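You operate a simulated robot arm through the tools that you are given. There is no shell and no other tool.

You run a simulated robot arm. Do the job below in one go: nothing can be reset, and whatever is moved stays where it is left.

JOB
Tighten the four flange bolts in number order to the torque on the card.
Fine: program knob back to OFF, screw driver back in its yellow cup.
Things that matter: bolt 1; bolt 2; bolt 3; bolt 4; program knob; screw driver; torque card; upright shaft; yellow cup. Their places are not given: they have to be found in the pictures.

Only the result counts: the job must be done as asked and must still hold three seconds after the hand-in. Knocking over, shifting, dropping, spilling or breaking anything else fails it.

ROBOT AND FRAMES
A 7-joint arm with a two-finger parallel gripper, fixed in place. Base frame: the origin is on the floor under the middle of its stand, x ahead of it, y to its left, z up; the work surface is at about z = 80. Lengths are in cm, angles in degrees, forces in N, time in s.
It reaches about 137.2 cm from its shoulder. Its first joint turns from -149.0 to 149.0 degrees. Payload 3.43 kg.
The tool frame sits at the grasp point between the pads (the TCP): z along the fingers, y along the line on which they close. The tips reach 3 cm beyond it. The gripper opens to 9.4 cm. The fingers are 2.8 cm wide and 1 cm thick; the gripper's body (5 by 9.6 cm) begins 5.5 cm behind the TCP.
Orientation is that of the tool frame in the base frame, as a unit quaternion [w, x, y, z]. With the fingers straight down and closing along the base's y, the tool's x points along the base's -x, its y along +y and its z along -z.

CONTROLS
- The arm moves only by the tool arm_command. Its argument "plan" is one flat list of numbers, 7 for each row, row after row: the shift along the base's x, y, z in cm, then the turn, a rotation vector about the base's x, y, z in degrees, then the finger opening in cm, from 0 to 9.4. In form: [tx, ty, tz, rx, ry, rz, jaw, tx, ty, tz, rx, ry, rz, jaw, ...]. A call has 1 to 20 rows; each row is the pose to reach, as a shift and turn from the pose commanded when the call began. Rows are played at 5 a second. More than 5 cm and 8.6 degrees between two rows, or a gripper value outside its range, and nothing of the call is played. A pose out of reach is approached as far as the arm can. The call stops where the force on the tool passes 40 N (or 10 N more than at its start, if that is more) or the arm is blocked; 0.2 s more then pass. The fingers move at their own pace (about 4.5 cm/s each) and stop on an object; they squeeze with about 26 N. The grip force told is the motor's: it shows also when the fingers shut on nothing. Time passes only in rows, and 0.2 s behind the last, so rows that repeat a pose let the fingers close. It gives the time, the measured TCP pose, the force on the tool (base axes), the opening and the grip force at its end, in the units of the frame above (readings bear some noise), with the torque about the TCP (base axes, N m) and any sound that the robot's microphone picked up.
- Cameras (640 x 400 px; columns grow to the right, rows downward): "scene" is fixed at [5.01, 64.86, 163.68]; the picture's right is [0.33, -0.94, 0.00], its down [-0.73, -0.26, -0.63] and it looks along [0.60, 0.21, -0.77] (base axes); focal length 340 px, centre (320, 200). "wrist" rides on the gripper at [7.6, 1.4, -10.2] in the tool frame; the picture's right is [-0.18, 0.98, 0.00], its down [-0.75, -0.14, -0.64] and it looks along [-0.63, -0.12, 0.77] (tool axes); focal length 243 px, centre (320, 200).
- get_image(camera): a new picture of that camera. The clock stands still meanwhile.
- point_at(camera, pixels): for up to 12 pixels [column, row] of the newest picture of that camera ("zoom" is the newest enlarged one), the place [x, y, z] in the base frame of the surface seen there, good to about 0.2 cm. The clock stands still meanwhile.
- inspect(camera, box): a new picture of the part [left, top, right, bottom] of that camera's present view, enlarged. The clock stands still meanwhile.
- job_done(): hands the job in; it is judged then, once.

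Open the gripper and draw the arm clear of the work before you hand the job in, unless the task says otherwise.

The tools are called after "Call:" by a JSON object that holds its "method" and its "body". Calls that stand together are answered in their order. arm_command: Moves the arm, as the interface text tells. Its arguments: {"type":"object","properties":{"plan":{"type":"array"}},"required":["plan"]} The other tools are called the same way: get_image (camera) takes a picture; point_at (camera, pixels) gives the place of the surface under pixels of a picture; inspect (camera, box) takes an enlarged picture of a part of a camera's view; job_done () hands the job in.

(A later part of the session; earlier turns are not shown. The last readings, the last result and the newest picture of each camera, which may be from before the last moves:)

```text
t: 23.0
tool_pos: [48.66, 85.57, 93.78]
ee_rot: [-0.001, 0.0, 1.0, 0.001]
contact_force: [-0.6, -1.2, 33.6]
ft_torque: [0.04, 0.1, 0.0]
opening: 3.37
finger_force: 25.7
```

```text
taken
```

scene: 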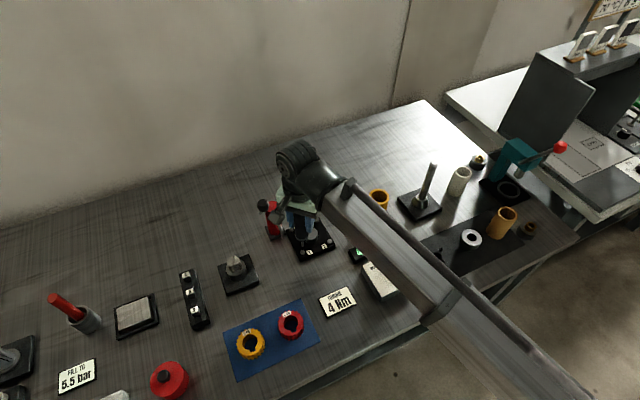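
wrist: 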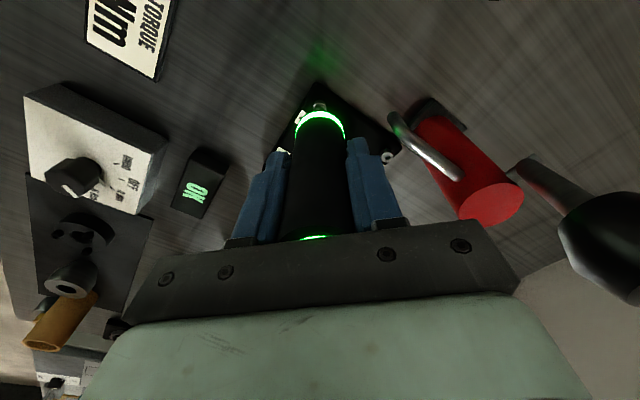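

The driver's ring glows green and the display changed at (202,188). I zoom on the display to read it.

Call:
{"method": "inspect", "body": {"camera": "wrist", "box": [160, 130, 240, 230]}}

Call:
{"method": "inspect", "body": {"camera": "wrist", "box": [270, 70, 370, 140]}}

```text
4.00 times, centred on (200, 180) of wrist
```

zoom: 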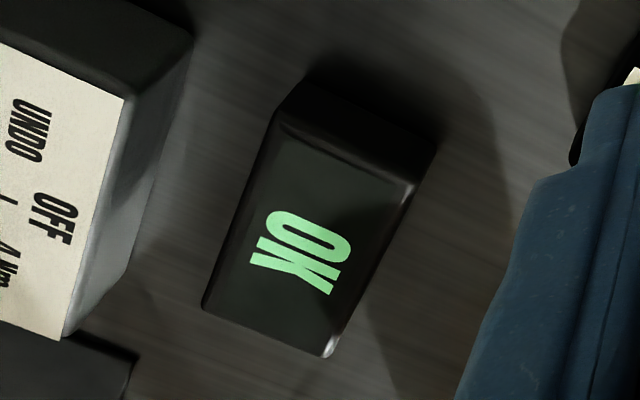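

```text
5.71 times, centred on (320, 105) of wrist
```

zoom: 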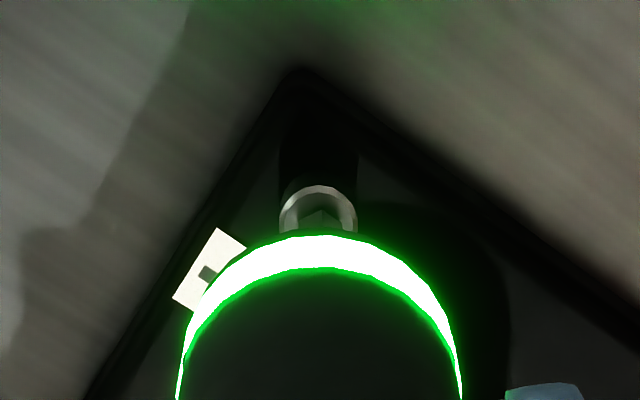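

The display reads OK: bolt 1 is done. I lift 4 cm, move over to bolt 2 (≈11.6 cm in +x) and hover about 2.5 cm above it.

Call:
{"method": "arm_command", "body": {"plan": [0, 0, 1.5, 0, 0, 0, 1.5, 0, 0, 4, 0, 0, 0, 1.5, 3, 0, 4, 0, 0, 0, 1.5, 6, 0, 4, 0, 0, 0, 1.5, 9, 0, 4, 0, 0, 0, 1.5, 11.6, -0.02, 4, 0, 0, 0, 1.5, 11.6, -0.02, 2.5, 0, 0, 0, 1.5, 11.6, -0.02, 2.5, 0, 0, 0, 1.5]}}

Call:
{"method": "inspect", "body": {"camera": "scene", "box": [300, 195, 340, 230]}}

Call:
{"method": "inspect", "body": {"camera": "wrist", "box": [305, 80, 337, 112]}}

Call:
{"method": "get_image", "body": {"camera": "wrist"}}

```text
t: 24.8
tool_pos: [60.43, 85.45, 96.17]
ee_rot: [-0.001, 0.0, 1.0, -0.001]
contact_force: [0.3, -0.8, -4.6]
ft_torque: [0.01, -0.01, -0.03]
opening: 3.38
finger_force: 26.1
```

```text
11.43 times, centred on (320, 212) of scene
```

zoom: 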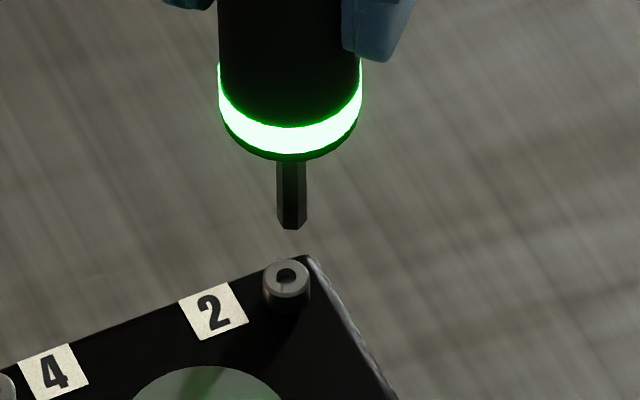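

```text
12.50 times, centred on (321, 96) of wrist
```

zoom: 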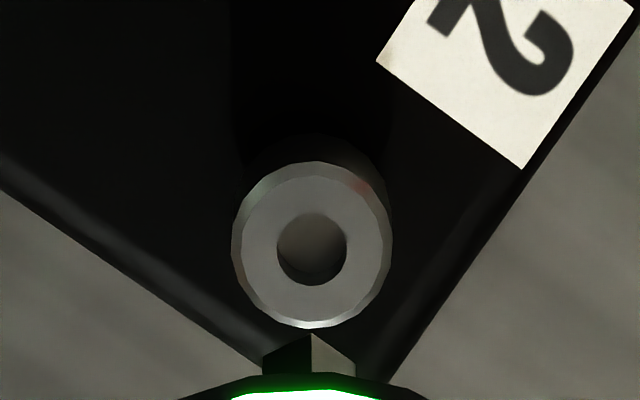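

```text
taken
```

wrist: 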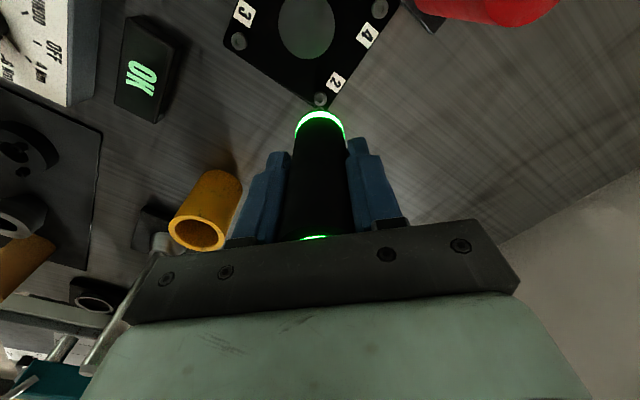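

Laterally aligned in the wrist view (bit column ~309, bolt ~312). I measure the tip and bolt 2 in a fresh scene zoom.

Call:
{"method": "inspect", "body": {"camera": "scene", "box": [302, 198, 332, 228]}}

```text
13.33 times, centred on (317, 213) of scene
```

zoom: 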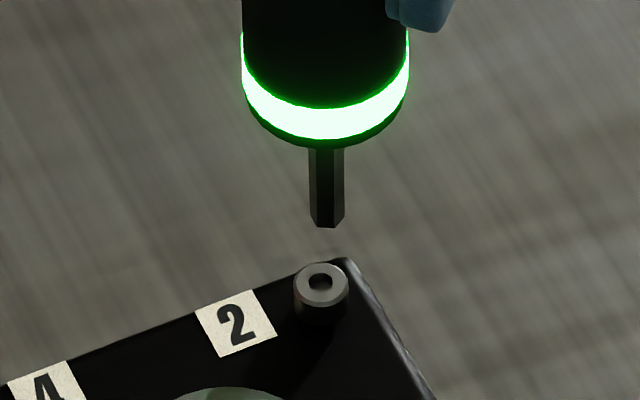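

Call:
{"method": "point_at", "body": {"camera": "zoom", "pixels": [[327, 226], [327, 222], [327, 205], [327, 180], [327, 155], [322, 284], [321, 265], [320, 302], [296, 283], [347, 284], [327, 120], [315, 215]]}}

```text
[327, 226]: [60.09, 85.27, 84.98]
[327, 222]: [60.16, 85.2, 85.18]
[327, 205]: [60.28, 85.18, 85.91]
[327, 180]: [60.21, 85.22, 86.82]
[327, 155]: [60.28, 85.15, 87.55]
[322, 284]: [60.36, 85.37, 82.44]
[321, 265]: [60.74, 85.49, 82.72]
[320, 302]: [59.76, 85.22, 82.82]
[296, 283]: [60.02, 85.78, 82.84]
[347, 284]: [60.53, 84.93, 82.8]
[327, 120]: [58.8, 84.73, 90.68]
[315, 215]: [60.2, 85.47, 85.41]
```

Tip axis ≈(60.48,85.30), bolt 2 centre ≈(60.29,85.36): I correct by (−0.2,+0.03) and lower 1.6 cm for a final look.

Call:
{"method": "arm_command", "body": {"plan": [-0.2, 0.03, 0, 0, 0, 0, 1.5, -0.2, 0.03, -1, 0, 0, 0, 1.5, -0.2, 0.03, -1.6, 0, 0, 0, 1.5, -0.2, 0.03, -1.6, 0, 0, 0, 1.5]}}

Call:
{"method": "inspect", "body": {"camera": "scene", "box": [305, 205, 330, 230]}}

Call:
{"method": "inspect", "body": {"camera": "wrist", "box": [305, 85, 337, 117]}}

```text
t: 25.8
tool_pos: [60.16, 85.52, 94.61]
ee_rot: [0.001, 0.0, 1.0, 0.0]
contact_force: [-0.7, -0.6, -4.6]
ft_torque: [0.01, 0.01, -0.01]
opening: 3.38
finger_force: 25.4
```

```text
16.00 times, centred on (318, 218) of scene
```

zoom: 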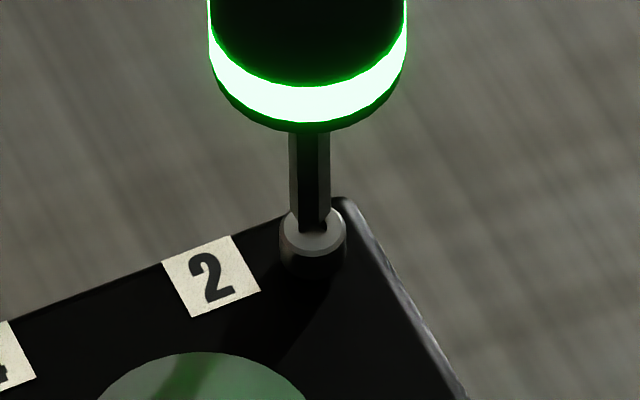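

```text
12.50 times, centred on (321, 101) of wrist
```

zoom: 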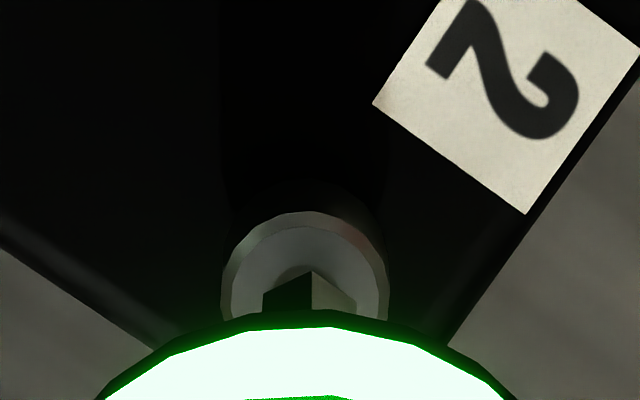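

Alignment looks right (bit ~0.03 cm too far in +y). I correct, press down gently to the same depth as bolt 1 and hold.

Call:
{"method": "arm_command", "body": {"plan": [0, -0.03, -0.2, 0, 0, 0, 1.5, 0, -0.03, -0.4, 0, 0, 0, 1.5, 0, -0.03, -0.55, 0, 0, 0, 1.5, 0, -0.03, -0.65, 0, 0, 0, 1.5, 0, -0.03, -0.75, 0, 0, 0, 1.5, 0, -0.03, -0.82, 0, 0, 0, 1.5, 0, -0.03, -0.88, 0, 0, 0, 1.5, 0, -0.03, -0.88, 0, 0, 0, 1.5, 0, -0.03, -0.88, 0, 0, 0, 1.5]}}

Call:
{"method": "get_image", "body": {"camera": "wrist"}}

Call:
{"method": "inspect", "body": {"camera": "scene", "box": [300, 200, 335, 235]}}

```text
t: 27.8
tool_pos: [60.13, 85.64, 93.89]
ee_rot: [0.0, 0.0, 1.0, 0.0]
contact_force: [2.8, 2.1, 13.5]
ft_torque: [0.25, -0.19, -0.01]
opening: 3.35
finger_force: 26.0
```

```text
taken
```

wrist: 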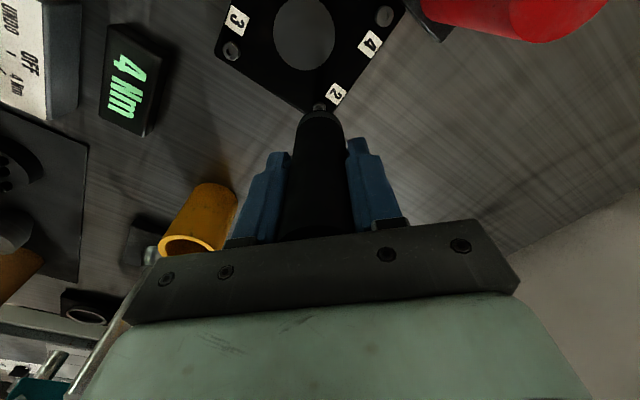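

```text
11.43 times, centred on (318, 218) of scene
```

zoom: 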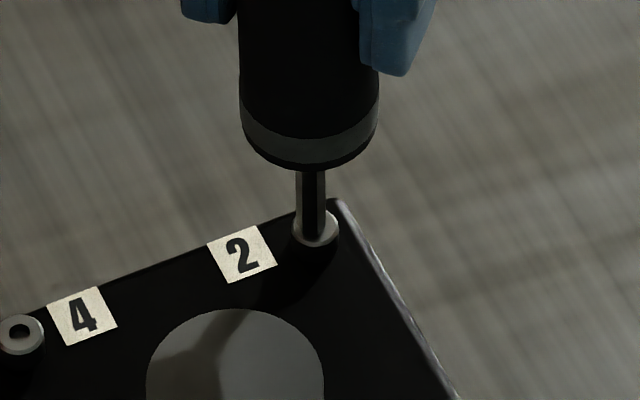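

The ring is off and the display shows "4 Nm" again with ~18 N net. I press slightly harder and hold as for bolt 1.

Call:
{"method": "arm_command", "body": {"plan": [0, 0, -0.05, 0, 0, 0, 1.5, 0, 0, -0.1, 0, 0, 0, 1.5, 0, 0, -0.12, 0, 0, 0, 1.5, 0, 0, -0.12, 0, 0, 0, 1.5, 0, 0, -0.12, 0, 0, 0, 1.5, 0, 0, -0.12, 0, 0, 0, 1.5, 0, 0, -0.12, 0, 0, 0, 1.5, 0, 0, -0.12, 0, 0, 0, 1.5, 0, 0, -0.12, 0, 0, 0, 1.5, 0, 0, -0.12, 0, 0, 0, 1.5]}}

Call:
{"method": "get_image", "body": {"camera": "wrist"}}

```text
t: 30.0
tool_pos: [60.01, 85.71, 93.77]
ee_rot: [0.0, 0.0, 1.0, 0.001]
contact_force: [0.9, 8.9, 38.2]
ft_torque: [0.94, -0.05, 0.01]
opening: 3.38
finger_force: 26.4
```

```text
taken
```

wrist: 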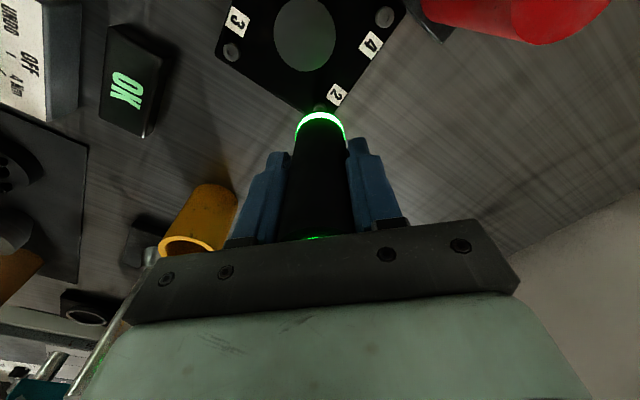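

Display reads OK: bolt 2 is done. I lift 4 cm and move to hover over bolt 3 at about (54.7,79.75).

Call:
{"method": "arm_command", "body": {"plan": [0, 0, 1.5, 0, 0, 0, 1.5, 0, 0, 4, 0, 0, 0, 1.5, -2, -2, 4, 0, 0, 0, 1.5, -4, -4, 4, 0, 0, 0, 1.5, -5.69, -5.71, 4, 0, 0, 0, 1.5, -5.69, -5.71, 2.6, 0, 0, 0, 1.5, -5.69, -5.71, 2.6, 0, 0, 0, 1.5]}}

Call:
{"method": "inspect", "body": {"camera": "wrist", "box": [305, 80, 337, 112]}}

Call:
{"method": "inspect", "body": {"camera": "scene", "box": [314, 216, 344, 246]}}

```text
t: 31.6
tool_pos: [54.64, 79.96, 96.09]
ee_rot: [-0.001, 0.0, 1.0, 0.0]
contact_force: [0.3, 0.0, -4.7]
ft_torque: [-0.01, 0.03, 0.04]
opening: 3.38
finger_force: 26.2
```

```text
12.50 times, centred on (321, 96) of wrist
```

zoom: 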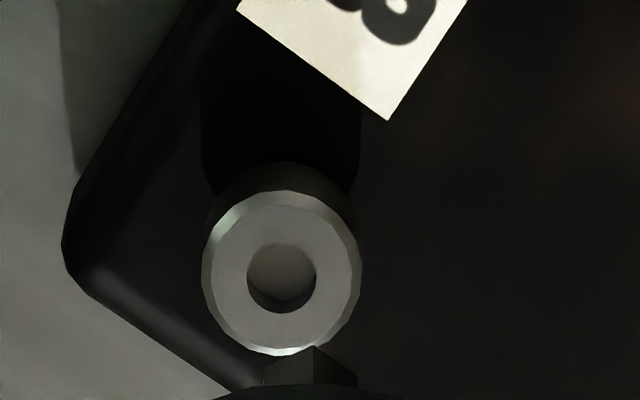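

```text
13.33 times, centred on (329, 231) of scene
```

zoom: 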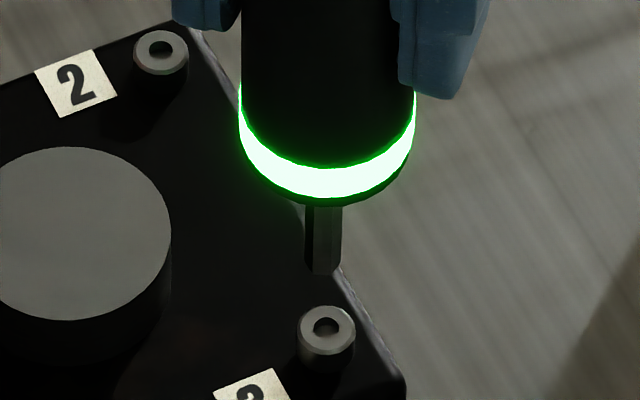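

Wrist view shows the bit ~0.2 cm right of bolt 3; the scene agrees partly. I correct by (−0.18,−0.17), lower 1.7 cm and check again.

Call:
{"method": "arm_command", "body": {"plan": [-0.18, -0.17, 0, 0, 0, 0, 1.5, -0.18, -0.17, -1, 0, 0, 0, 1.5, -0.18, -0.17, -1.6, 0, 0, 0, 1.5, -0.18, -0.17, -1.6, 0, 0, 0, 1.5]}}

Call:
{"method": "inspect", "body": {"camera": "wrist", "box": [305, 85, 337, 117]}}

Call:
{"method": "inspect", "body": {"camera": "scene", "box": [316, 225, 341, 250]}}

```text
t: 32.6
tool_pos: [54.31, 79.81, 94.51]
ee_rot: [0.0, -0.001, 1.0, 0.0]
contact_force: [1.0, 0.2, -4.5]
ft_torque: [-0.02, -0.05, 0.03]
opening: 3.35
finger_force: 25.8
```

```text
12.50 times, centred on (321, 101) of wrist
```

zoom: 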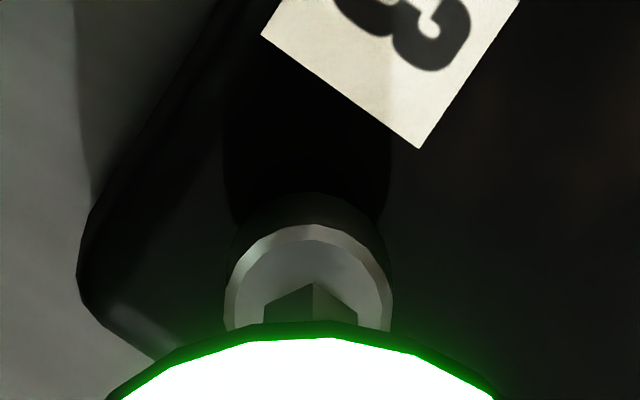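

```text
16.00 times, centred on (328, 238) of scene
```

zoom: 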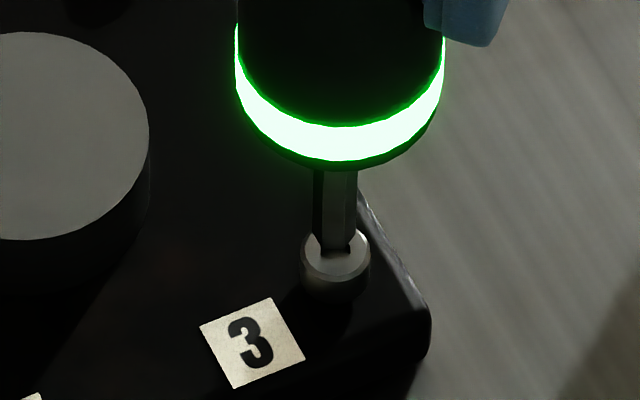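

Both views show the bit centred on bolt 3. I press down to the working depth and hold.

Call:
{"method": "arm_command", "body": {"plan": [0, 0, -0.2, 0, 0, 0, 1.5, 0, 0, -0.4, 0, 0, 0, 1.5, 0, 0, -0.55, 0, 0, 0, 1.5, 0, 0, -0.65, 0, 0, 0, 1.5, 0, 0, -0.75, 0, 0, 0, 1.5, 0, 0, -0.82, 0, 0, 0, 1.5, 0, 0, -0.88, 0, 0, 0, 1.5, 0, 0, -0.93, 0, 0, 0, 1.5, 0, 0, -0.96, 0, 0, 0, 1.5, 0, 0, -0.96, 0, 0, 0, 1.5, 0, 0, -0.96, 0, 0, 0, 1.5, 0, 0, -0.96, 0, 0, 0, 1.5, 0, 0, -0.96, 0, 0, 0, 1.5, 0, 0, -0.96, 0, 0, 0, 1.5, 0, 0, -0.96, 0, 0, 0, 1.5, 0, 0, -0.96, 0, 0, 0, 1.5, 0, 0, -0.96, 0, 0, 0, 1.5, 0, 0, -0.96, 0, 0, 0, 1.5]}}

Call:
{"method": "get_image", "body": {"camera": "wrist"}}

```text
t: 36.4
tool_pos: [54.3, 79.65, 93.75]
ee_rot: [0.001, 0.0, 1.0, 0.001]
contact_force: [1.8, 8.3, 37.7]
ft_torque: [0.98, -0.23, -0.04]
opening: 3.36
finger_force: 25.3
```

```text
taken
```

wrist: 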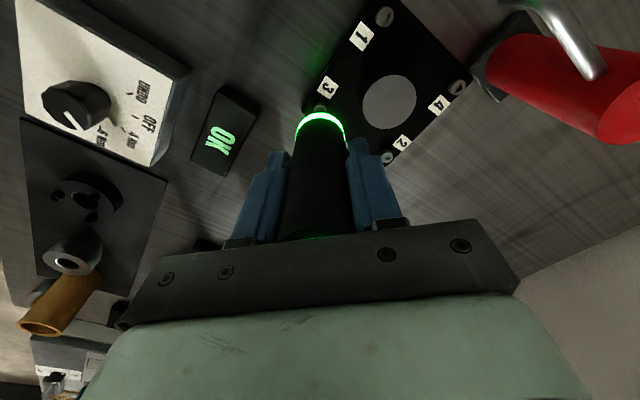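

Display reads OK with green ring: bolt 3 done. For bolt 4 the red pump is close, so I lift 6.3 cm, turn the wrist −60° (keeps fingers and camera off the pump) while moving over bolt 4.

Call:
{"method": "arm_command", "body": {"plan": [0, 0, 1.5, 0, 0, 0, 1.5, 0, 0, 4.5, 0, 0, 0, 1.5, 0, 0, 6.3, 0, 0, 0, 1.5, 0, 1.5, 6.3, 0, 0, -7.5, 1.5, 0, 3, 6.3, 0, 0, -15, 1.5, 0, 4.5, 6.3, 0, 0, -22.5, 1.5, 0.1, 6, 6.3, 0, 0, -30, 1.5, 0.15, 7.5, 6.3, 0, 0, -37.5, 1.5, 0.2, 9, 6.3, 0, 0, -45, 1.5, 0.23, 10.5, 6.3, 0, 0, -52.5, 1.5, 0.23, 11.82, 6.3, 0, 0, -60, 1.5, 0.23, 11.82, 6.3, 0, 0, -60, 1.5]}}

Call:
{"method": "get_image", "body": {"camera": "wrist"}}

Call:
{"method": "get_image", "body": {"camera": "scene"}}

```text
t: 39.0
tool_pos: [54.56, 91.55, 100.09]
ee_rot: [0.0, 0.501, 0.865, 0.0]
contact_force: [-0.4, 0.2, -4.9]
ft_torque: [-0.01, -0.01, -0.01]
opening: 3.34
finger_force: 26.3
```

```text
taken
```

wrist: 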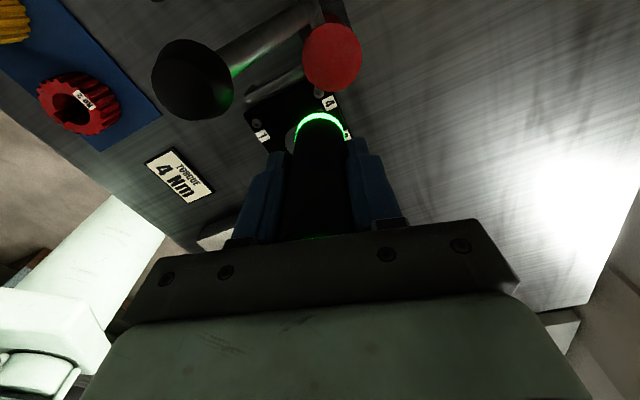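

```text
taken
```

scene: 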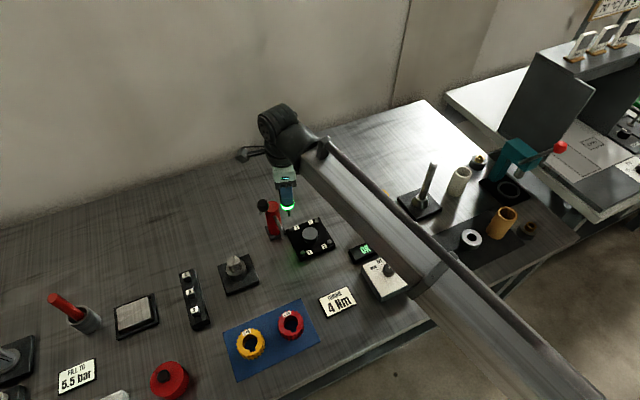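

The pose was reached; the driver is beside the red pump at (272,218). I zoom in to check clearance and alignment with bolt 4.

Call:
{"method": "inspect", "body": {"camera": "scene", "box": [245, 160, 335, 250]}}

Call:
{"method": "inspect", "body": {"camera": "wrist", "box": [240, 20, 400, 150]}}

Call:
{"method": "point_at", "body": {"camera": "wrist", "pixels": [[200, 80], [230, 70], [160, 75], [190, 115], [240, 55], [285, 25], [325, 30], [332, 55], [310, 70], [355, 45], [330, 80], [319, 95]]}}

```text
4.44 times, centred on (290, 205) of scene
```

zoom: 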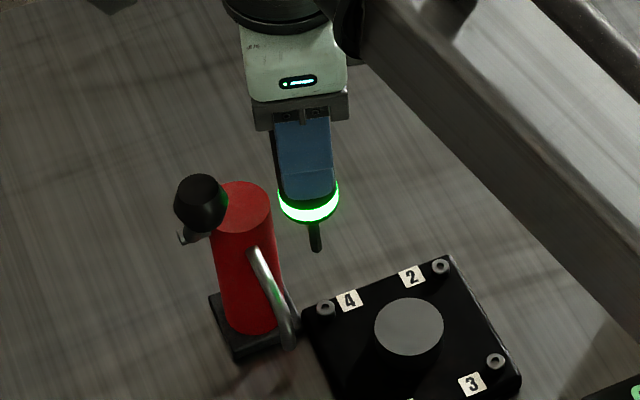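

```text
3.08 times, centred on (320, 85) of wrist
```

zoom: 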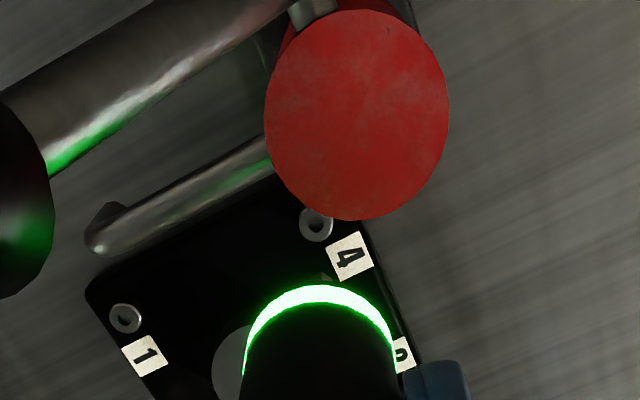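

```text
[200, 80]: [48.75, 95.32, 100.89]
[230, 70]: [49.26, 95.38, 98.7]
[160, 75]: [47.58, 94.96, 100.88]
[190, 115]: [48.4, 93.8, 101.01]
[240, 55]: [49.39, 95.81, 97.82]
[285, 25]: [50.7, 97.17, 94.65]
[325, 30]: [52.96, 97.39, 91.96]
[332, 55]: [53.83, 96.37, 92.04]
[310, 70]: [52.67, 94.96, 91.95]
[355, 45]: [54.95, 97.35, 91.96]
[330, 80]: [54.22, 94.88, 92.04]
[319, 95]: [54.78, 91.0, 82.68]
```

Clearances are good (pump top z≈92 at (53.8,96.3) r≈2; ball ≥6 cm away). I lower 3.7 cm to a 2.5 cm hover over bolt 4.

Call:
{"method": "arm_command", "body": {"plan": [0, 0, -1.5, 0, 0, 0, 1.5, 0, 0, -3, 0, 0, 0, 1.5, 0, 0, -3.7, 0, 0, 0, 1.5, 0, 0, -3.7, 0, 0, 0, 1.5]}}

Call:
{"method": "inspect", "body": {"camera": "wrist", "box": [305, 80, 337, 112]}}

Call:
{"method": "inspect", "body": {"camera": "scene", "box": [275, 205, 310, 240]}}

```text
t: 40.0
tool_pos: [54.62, 91.51, 96.22]
ee_rot: [0.0, 0.5, 0.866, 0.0]
contact_force: [-0.5, 0.2, -3.9]
ft_torque: [0.02, -0.01, 0.0]
opening: 3.36
finger_force: 25.9
```

```text
12.50 times, centred on (321, 96) of wrist
```

zoom: 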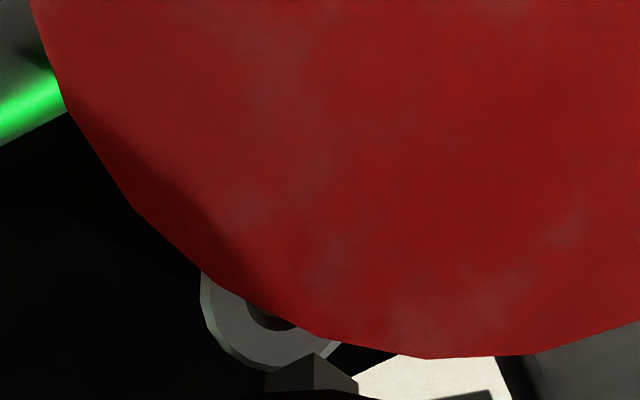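

```text
11.43 times, centred on (292, 222) of scene
```

zoom: 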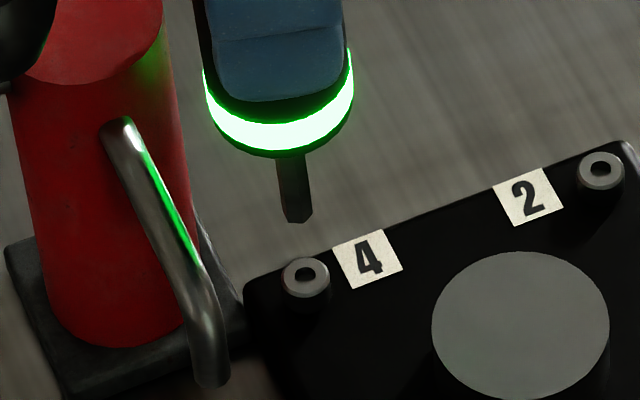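

The pump now hides part of bolt 4 from the wrist camera, so I use the scene zoom and point measurements of tip and bolt.

Call:
{"method": "inspect", "body": {"camera": "scene", "box": [278, 212, 303, 237]}}

```text
16.00 times, centred on (290, 224) of scene
```

zoom: 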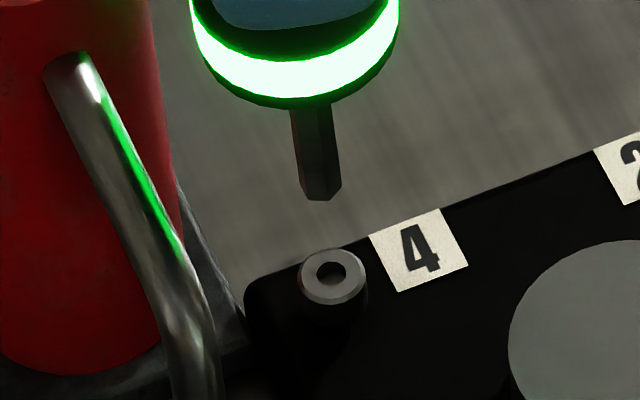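

Call:
{"method": "point_at", "body": {"camera": "zoom", "pixels": [[320, 198], [318, 190], [316, 170], [312, 140], [309, 115], [300, 170], [332, 170], [331, 276], [299, 276], [364, 278], [332, 252], [331, 300]]}}

```text
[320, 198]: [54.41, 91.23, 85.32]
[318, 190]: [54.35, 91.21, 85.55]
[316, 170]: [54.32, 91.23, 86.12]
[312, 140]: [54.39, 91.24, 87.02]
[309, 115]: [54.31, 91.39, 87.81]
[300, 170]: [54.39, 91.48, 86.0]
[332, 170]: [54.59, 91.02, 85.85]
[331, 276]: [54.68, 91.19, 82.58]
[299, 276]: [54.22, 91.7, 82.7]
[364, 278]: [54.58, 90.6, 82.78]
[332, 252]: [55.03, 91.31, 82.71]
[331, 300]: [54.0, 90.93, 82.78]
```

Combining both views, bolt 4 lies about (−0.2,−0.1) from the bit axis. I correct by that, lower 1.6 cm, and check again in the scene zoom.

Call:
{"method": "arm_command", "body": {"plan": [-0.2, -0.1, 0, 0, 0, 0, 1.5, -0.2, -0.1, -1, 0, 0, 0, 1.5, -0.2, -0.1, -1.6, 0, 0, 0, 1.5, -0.2, -0.1, -1.6, 0, 0, 0, 1.5]}}

Call:
{"method": "inspect", "body": {"camera": "wrist", "box": [305, 85, 337, 117]}}

Call:
{"method": "inspect", "body": {"camera": "scene", "box": [278, 216, 302, 240]}}

```text
t: 41.0
tool_pos: [54.38, 91.56, 94.68]
ee_rot: [0.0, 0.5, 0.866, 0.001]
contact_force: [0.3, 0.6, -3.8]
ft_torque: [0.01, -0.01, -0.02]
opening: 3.37
finger_force: 26.0
```

```text
12.50 times, centred on (321, 101) of wrist
```

zoom: 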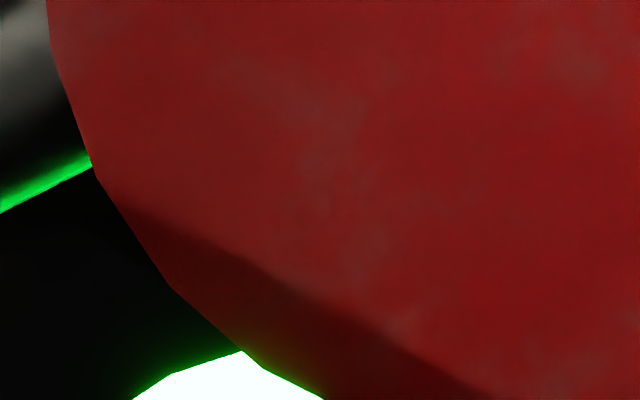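

```text
16.00 times, centred on (290, 228) of scene
```

zoom: 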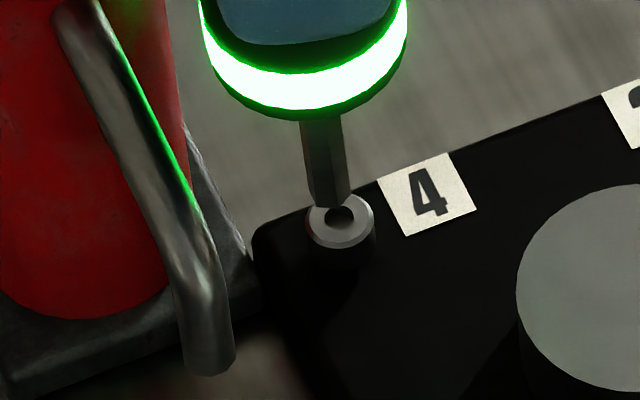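

In this view the tip sits left of and slightly above the socket centre (tip ≈(330,207), ring centre ≈(340,220)). I zoom closer and measure again before pressing.

Call:
{"method": "inspect", "body": {"camera": "scene", "box": [284, 220, 300, 236]}}

```text
16.00 times, centred on (292, 228) of scene
```

zoom: 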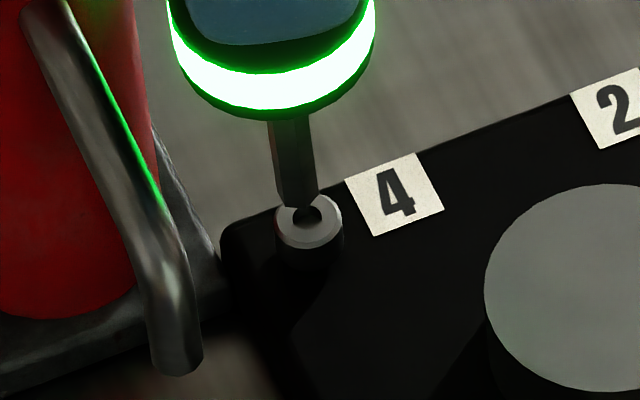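

Call:
{"method": "point_at", "body": {"camera": "zoom", "pixels": [[299, 205], [297, 195], [294, 175], [290, 145], [278, 175], [312, 175], [275, 222], [343, 222], [310, 195], [308, 248], [307, 216], [286, 200]]}}

```text
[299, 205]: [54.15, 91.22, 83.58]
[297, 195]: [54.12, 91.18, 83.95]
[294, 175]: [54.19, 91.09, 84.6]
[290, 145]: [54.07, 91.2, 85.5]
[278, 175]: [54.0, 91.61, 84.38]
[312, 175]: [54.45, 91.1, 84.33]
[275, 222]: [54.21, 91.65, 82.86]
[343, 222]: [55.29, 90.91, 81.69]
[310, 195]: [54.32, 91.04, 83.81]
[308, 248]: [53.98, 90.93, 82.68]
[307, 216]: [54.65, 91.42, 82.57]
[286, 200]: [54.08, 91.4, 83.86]
```

Both measurements agree the bit must go about −0.2 in y with x nearly right. I apply (−0.04,−0.2), lower 0.2 cm and re-check.

Call:
{"method": "arm_command", "body": {"plan": [-0.04, -0.2, 0, 0, 0, 0, 1.5, -0.04, -0.2, -0.2, 0, 0, 0, 1.5, -0.04, -0.2, -0.2, 0, 0, 0, 1.5]}}

Call:
{"method": "inspect", "body": {"camera": "scene", "box": [278, 216, 302, 240]}}

```text
t: 41.8
tool_pos: [54.33, 91.44, 94.42]
ee_rot: [0.0, 0.5, 0.866, 0.0]
contact_force: [-1.0, -0.6, -4.7]
ft_torque: [-0.04, 0.0, -0.03]
opening: 3.36
finger_force: 26.0
```

```text
16.00 times, centred on (290, 228) of scene
```

zoom: 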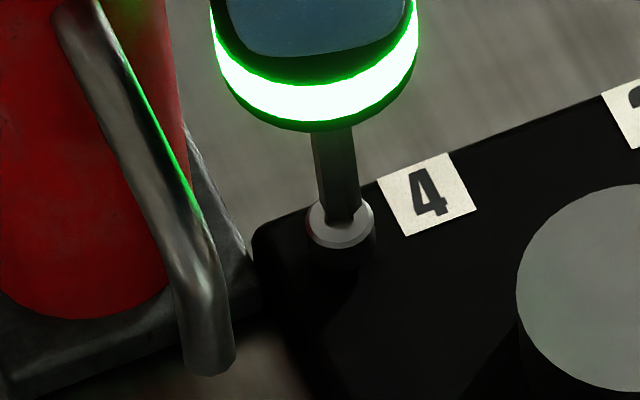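

The bit is now centred on bolt 4 (tip ≈(341,221), ring centre ≈(340,220)). I press to the same depth as before and hold.

Call:
{"method": "arm_command", "body": {"plan": [0, 0, -0.2, 0, 0, 0, 1.5, 0, 0, -0.35, 0, 0, 0, 1.5, 0, 0, -0.48, 0, 0, 0, 1.5, 0, 0, -0.58, 0, 0, 0, 1.5, 0, 0, -0.66, 0, 0, 0, 1.5, 0, 0, -0.72, 0, 0, 0, 1.5, 0, 0, -0.77, 0, 0, 0, 1.5, 0, 0, -0.8, 0, 0, 0, 1.5, 0, 0, -0.8, 0, 0, 0, 1.5, 0, 0, -0.8, 0, 0, 0, 1.5, 0, 0, -0.8, 0, 0, 0, 1.5, 0, 0, -0.8, 0, 0, 0, 1.5, 0, 0, -0.8, 0, 0, 0, 1.5, 0, 0, -0.8, 0, 0, 0, 1.5, 0, 0, -0.8, 0, 0, 0, 1.5, 0, 0, -0.8, 0, 0, 0, 1.5]}}

Call:
{"method": "get_image", "body": {"camera": "scene"}}

Call:
{"method": "inspect", "body": {"camera": "scene", "box": [265, 200, 395, 270]}}

```text
t: 45.2
tool_pos: [54.31, 91.36, 93.8]
ee_rot: [0.0, 0.5, 0.866, 0.001]
contact_force: [8.2, 6.4, 21.3]
ft_torque: [0.8, -0.8, 0.0]
opening: 3.39
finger_force: 25.9
```

```text
taken
```

scene: 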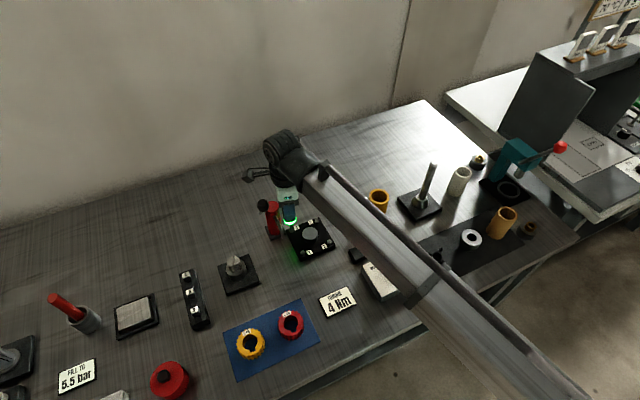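

```text
4.92 times, centred on (330, 235) of scene
```

zoom: 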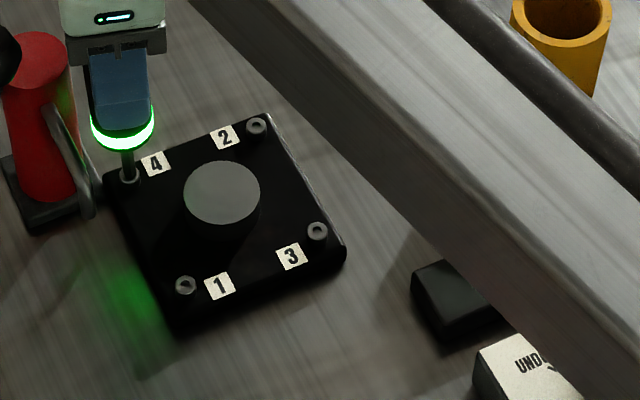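

The ring is green while pressed, but that could be left over from bolt 3. I compare the heads of bolts 1–3 for any visible change (height) that shows tightening.

Call:
{"method": "inspect", "body": {"camera": "scene", "box": [280, 210, 340, 260]}}

Call:
{"method": "get_image", "body": {"camera": "wrist"}}

```text
8.00 times, centred on (310, 235) of scene
```

zoom: 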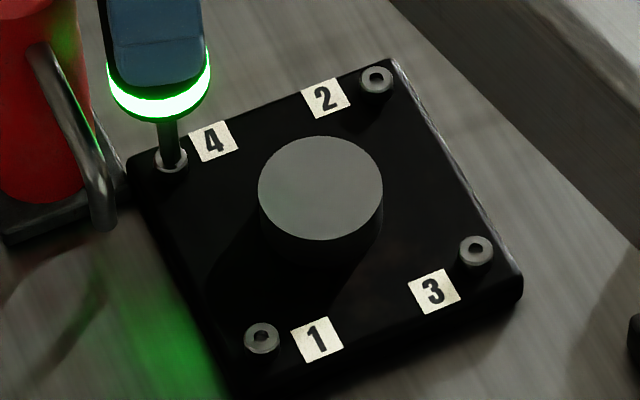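

```text
taken
```

wrist: 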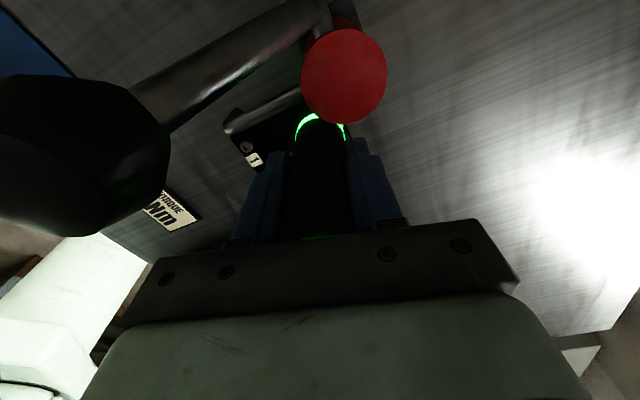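

Call:
{"method": "inspect", "body": {"camera": "scene", "box": [280, 210, 340, 260]}}

Call:
{"method": "point_at", "body": {"camera": "zoom", "pixels": [[247, 336], [276, 336], [262, 325], [262, 348], [462, 249], [490, 249], [476, 238], [362, 79], [390, 79], [158, 160], [184, 160], [172, 170]]}}

```text
8.00 times, centred on (310, 235) of scene
```

zoom: 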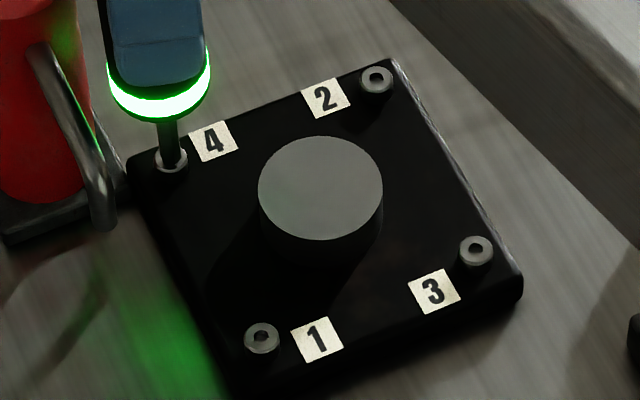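

```text
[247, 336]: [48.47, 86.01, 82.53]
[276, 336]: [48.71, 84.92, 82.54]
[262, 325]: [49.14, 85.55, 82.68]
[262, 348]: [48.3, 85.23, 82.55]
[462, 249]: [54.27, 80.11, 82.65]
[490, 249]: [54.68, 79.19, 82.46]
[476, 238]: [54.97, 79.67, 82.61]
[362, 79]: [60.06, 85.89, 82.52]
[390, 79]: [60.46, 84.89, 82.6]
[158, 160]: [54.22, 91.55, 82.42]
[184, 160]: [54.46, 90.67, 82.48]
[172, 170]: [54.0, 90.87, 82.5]
```

Bolt 4's head has sunk to z≈82.47 like the others (all ≈82.5, from ≈82.8 before), so it was driven and the ring is green. I lift straight up 8 cm clear of the pump and read the display.

Call:
{"method": "arm_command", "body": {"plan": [0, 0, 1.5, 0, 0, 0, 1.5, 0, 0, 4, 0, 0, 0, 1.5, 0, 0, 7, 0, 0, 0, 1.5, 0, 0, 10, 0, 0, 0, 1.5, 0, 0, 12, 0, 0, 0, 1.5]}}

Call:
{"method": "get_image", "body": {"camera": "scene"}}

Call:
{"method": "inspect", "body": {"camera": "scene", "box": [270, 200, 400, 280]}}

```text
t: 46.4
tool_pos: [54.51, 91.31, 105.73]
ee_rot: [0.0, 0.5, 0.866, 0.0]
contact_force: [0.2, -0.1, -5.6]
ft_torque: [0.02, 0.03, -0.02]
opening: 3.36
finger_force: 26.4
```

```text
taken
```

scene: 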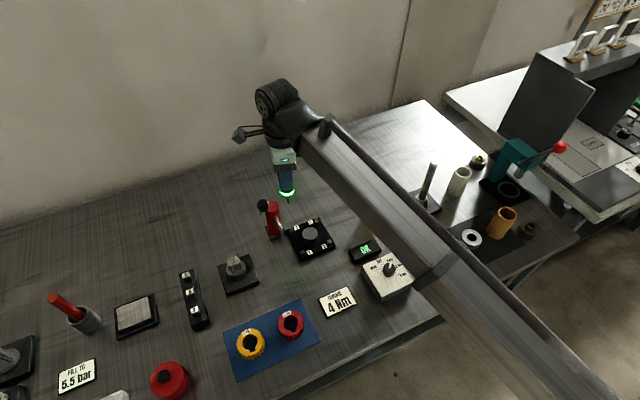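

```text
4.92 times, centred on (335, 240) of scene
```

zoom: 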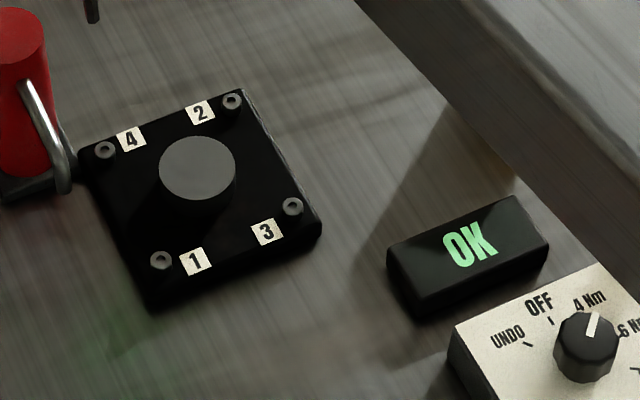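

The display reads OK. I zoom on the flange to compare all four bolt heads.

Call:
{"method": "inspect", "body": {"camera": "scene", "box": [284, 212, 338, 262]}}

Call:
{"method": "point_at", "body": {"camera": "zoom", "pixels": [[100, 115], [105, 130], [110, 140]]}}

```text
8.00 times, centred on (311, 237) of scene
```

zoom: 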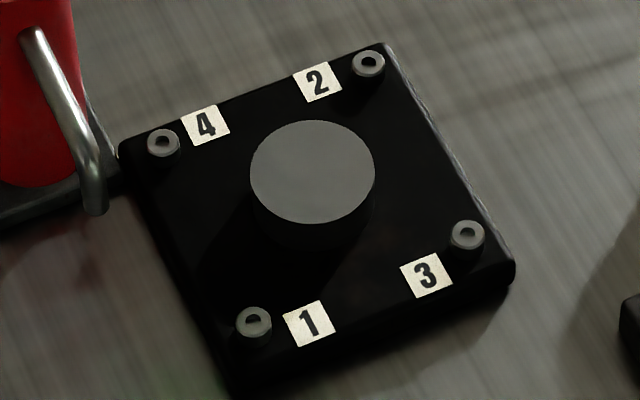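

```text
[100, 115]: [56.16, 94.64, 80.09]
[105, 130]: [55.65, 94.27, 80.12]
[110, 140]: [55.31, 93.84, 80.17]
```

Call:
{"method": "point_at", "body": {"camera": "zoom", "pixels": [[150, 141], [177, 141], [163, 132], [240, 320], [268, 320], [254, 311], [455, 234], [482, 234], [468, 225], [356, 62], [382, 62], [369, 53]]}}

```text
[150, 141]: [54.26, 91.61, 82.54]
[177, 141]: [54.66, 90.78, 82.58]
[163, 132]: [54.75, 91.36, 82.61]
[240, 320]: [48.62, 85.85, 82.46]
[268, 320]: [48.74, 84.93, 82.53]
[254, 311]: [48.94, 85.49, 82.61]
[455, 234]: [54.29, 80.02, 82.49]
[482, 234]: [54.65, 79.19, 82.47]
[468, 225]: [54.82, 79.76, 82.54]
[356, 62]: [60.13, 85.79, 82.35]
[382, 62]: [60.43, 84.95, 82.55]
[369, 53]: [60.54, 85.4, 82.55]
```

All four heads are at z≈82.5 — all tightened. Now I carry the driver back high above the yellow cup, turning the wrist back to yaw 0.

Call:
{"method": "arm_command", "body": {"plan": [0, 0, 3, 0, 0, 0, 1.5, 0, 0, 5, 0, 0, 0, 1.5, 1.9, -2.6, 5, 0, 0, 7.5, 1.5, 3.9, -5.3, 5, 0, 0, 15, 1.5, 5.9, -7.9, 5, 0, 0, 22.5, 1.5, 7.8, -10.6, 5, 0, 0, 30, 1.5, 9.8, -13.2, 5, 0, 0, 37.5, 1.5, 11.8, -15.9, 5, 0, 0, 45, 1.5, 13.7, -18.5, 5, 0, 0, 52.5, 1.5, 15.75, -21.2, 5, 0, 0, 60, 1.5, 15.75, -21.2, 5, 0, 0, 60, 1.5]}}

Call:
{"method": "get_image", "body": {"camera": "wrist"}}

Call:
{"method": "inspect", "body": {"camera": "scene", "box": [340, 120, 430, 230]}}

```text
t: 48.8
tool_pos: [70.18, 69.92, 110.69]
ee_rot: [0.0, -0.001, 1.0, 0.0]
contact_force: [-0.2, -0.4, -5.3]
ft_torque: [0.03, -0.02, -0.01]
opening: 3.39
finger_force: 25.9
```

```text
taken
```

wrist: 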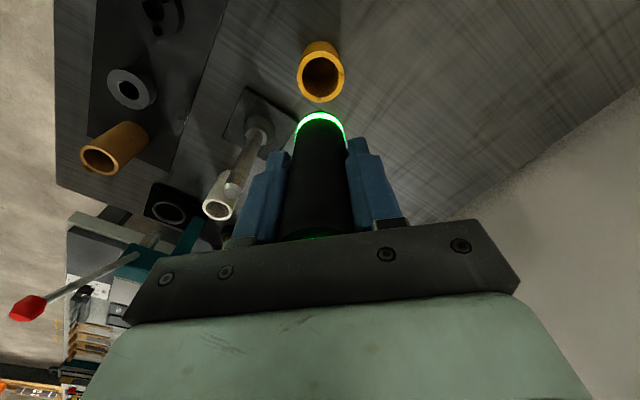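

```text
3.64 times, centred on (385, 175) of scene
```

zoom: 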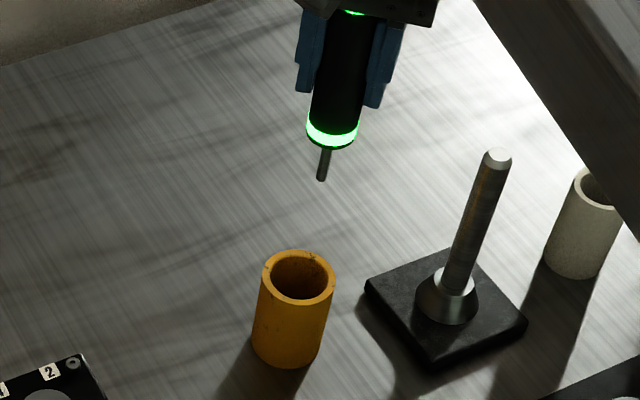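

I measure the cup rim and the bit tip from this zoom.

Call:
{"method": "point_at", "body": {"camera": "zoom", "pixels": [[266, 276], [331, 277], [299, 253], [297, 302], [321, 179], [323, 160], [332, 140], [310, 130], [356, 135], [275, 262], [322, 264]]}}

Call:
{"method": "point_at", "body": {"camera": "wrist", "pixels": [[299, 75], [343, 75], [322, 100], [320, 47]]}}

```text
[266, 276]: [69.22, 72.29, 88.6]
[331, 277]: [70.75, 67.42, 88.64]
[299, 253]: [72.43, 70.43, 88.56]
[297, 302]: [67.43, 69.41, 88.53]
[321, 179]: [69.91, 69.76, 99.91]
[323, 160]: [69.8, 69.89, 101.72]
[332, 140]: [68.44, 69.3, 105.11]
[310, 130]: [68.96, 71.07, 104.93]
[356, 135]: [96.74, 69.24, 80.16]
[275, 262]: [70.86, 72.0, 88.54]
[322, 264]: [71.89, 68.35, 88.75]
```

```text
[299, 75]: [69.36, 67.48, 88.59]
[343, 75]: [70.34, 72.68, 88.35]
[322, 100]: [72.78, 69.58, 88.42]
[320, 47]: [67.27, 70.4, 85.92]
```

The cup centre is (69.95,69.93) and the driver axis about (70.1,69.85). I shift (−0.12,+0.07) and lower the driver into the cup to just above the original height.

Call:
{"method": "arm_command", "body": {"plan": [-0.12, 0.07, -3, 0, 0, 0, 1.5, -0.12, 0.07, -6, 0, 0, 0, 1.5, -0.12, 0.07, -9, 0, 0, 0, 1.5, -0.12, 0.07, -10, 0, 0, 0, 1.5, -0.12, 0.07, -10, 0, 0, 0, 1.5]}}

Call:
{"method": "inspect", "body": {"camera": "scene", "box": [355, 170, 405, 225]}}

Call:
{"method": "inspect", "body": {"camera": "wrist", "box": [270, 50, 370, 150]}}

```text
t: 50.0
tool_pos: [70.01, 70.18, 100.76]
ee_rot: [0.0, 0.0, 1.0, 0.0]
contact_force: [0.5, 0.1, -4.8]
ft_torque: [-0.02, 0.04, 0.03]
opening: 3.36
finger_force: 25.8
```

```text
7.27 times, centred on (380, 198) of scene
```

zoom: 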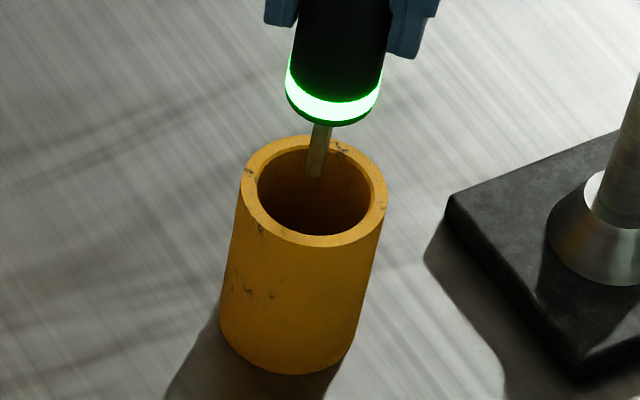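

```text
4.00 times, centred on (320, 100) of wrist
```

zoom: 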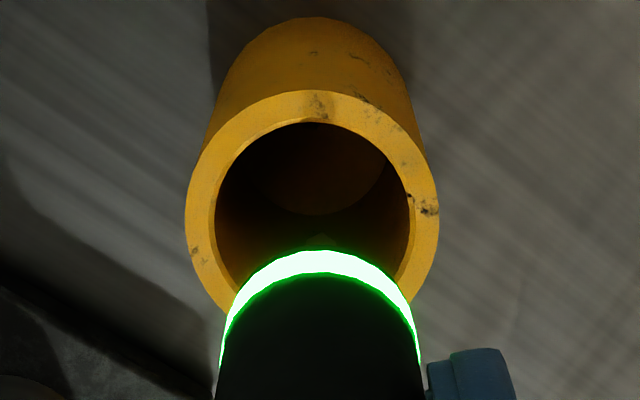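

The bit is entering the cup, centred within ~0.15 cm by both views. I nudge (−0.08,−0.07) and lower further while watching the force.

Call:
{"method": "arm_command", "body": {"plan": [-0.08, -0.07, -1, 0, 0, 0, 1.5, -0.08, -0.07, -3, 0, 0, 0, 1.5, -0.08, -0.07, -5, 0, 0, 0, 1.5, -0.08, -0.07, -6, 0, 0, 0, 1.5, -0.08, -0.07, -7, 0, 0, 0, 1.5, -0.08, -0.07, -7.6, 0, 0, 0, 1.5, -0.08, -0.07, -8, 0, 0, 0, 1.5, -0.08, -0.07, -8.3, 0, 0, 0, 1.5, -0.08, -0.07, -8.3, 0, 0, 0, 1.5]}}

Call:
{"method": "inspect", "body": {"camera": "scene", "box": [350, 150, 410, 230]}}

Call:
{"method": "inspect", "body": {"camera": "wrist", "box": [250, 50, 390, 180]}}

```text
t: 52.0
tool_pos: [69.89, 70.14, 92.33]
ee_rot: [0.001, 0.0, 1.0, 0.0]
contact_force: [0.5, 0.5, -4.0]
ft_torque: [0.03, 0.03, 0.0]
opening: 3.37
finger_force: 25.9
```

```text
5.00 times, centred on (380, 190) of scene
```

zoom: 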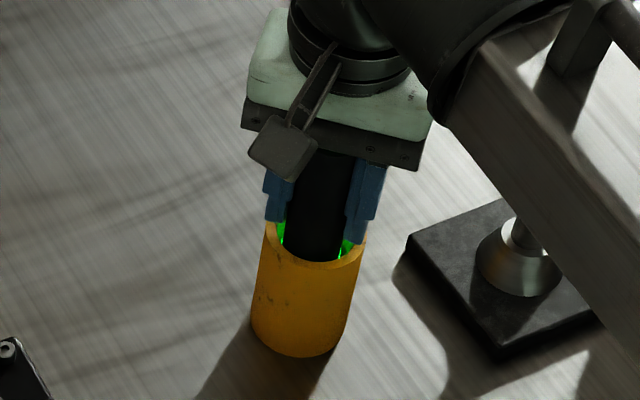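

```text
3.08 times, centred on (320, 115) of wrist
```

zoom: 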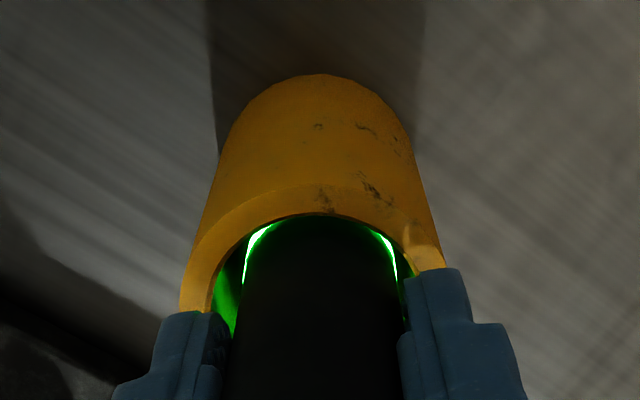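

No contact yet at z≈92.37; the driver is ~0.15 cm right of the cup centre in the wrist view. I shift −0.12 in y and lower the last 0.3–0.4 cm slowly until it touches the cup floor.

Call:
{"method": "arm_command", "body": {"plan": [0, -0.12, 0, 0, 0, 0, 1.5, 0, -0.12, -0.1, 0, 0, 0, 1.5, 0, -0.12, -0.2, 0, 0, 0, 1.5, 0, -0.12, -0.28, 0, 0, 0, 1.5, 0, -0.12, -0.34, 0, 0, 0, 1.5, 0, -0.12, -0.34, 0, 0, 0, 1.5]}}

```text
t: 53.4
tool_pos: [69.88, 69.97, 92.01]
ee_rot: [0.0, 0.0, 1.0, 0.0]
contact_force: [1.0, 0.4, -4.5]
ft_torque: [0.01, -0.01, -0.01]
opening: 3.35
finger_force: 26.8
```

Still no contact, so I lower another 0.25 cm in small steps, keeping the fingertips above the rim.

Call:
{"method": "arm_command", "body": {"plan": [0, 0, -0.08, 0, 0, 0, 1.5, 0, 0, -0.16, 0, 0, 0, 1.5, 0, 0, -0.25, 0, 0, 0, 1.5, 0, 0, -0.25, 0, 0, 0, 1.5]}}

Call:
{"method": "inspect", "body": {"camera": "scene", "box": [350, 160, 410, 230]}}

```text
t: 54.4
tool_pos: [69.87, 69.95, 91.79]
ee_rot: [0.0, 0.0, 1.0, 0.0]
contact_force: [-2.5, -1.4, 6.5]
ft_torque: [-0.07, 0.3, 0.01]
opening: 3.39
finger_force: 26.0
```

```text
5.71 times, centred on (380, 195) of scene
```

zoom: 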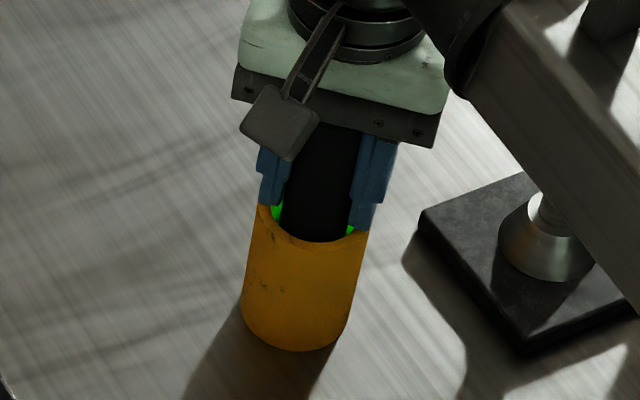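

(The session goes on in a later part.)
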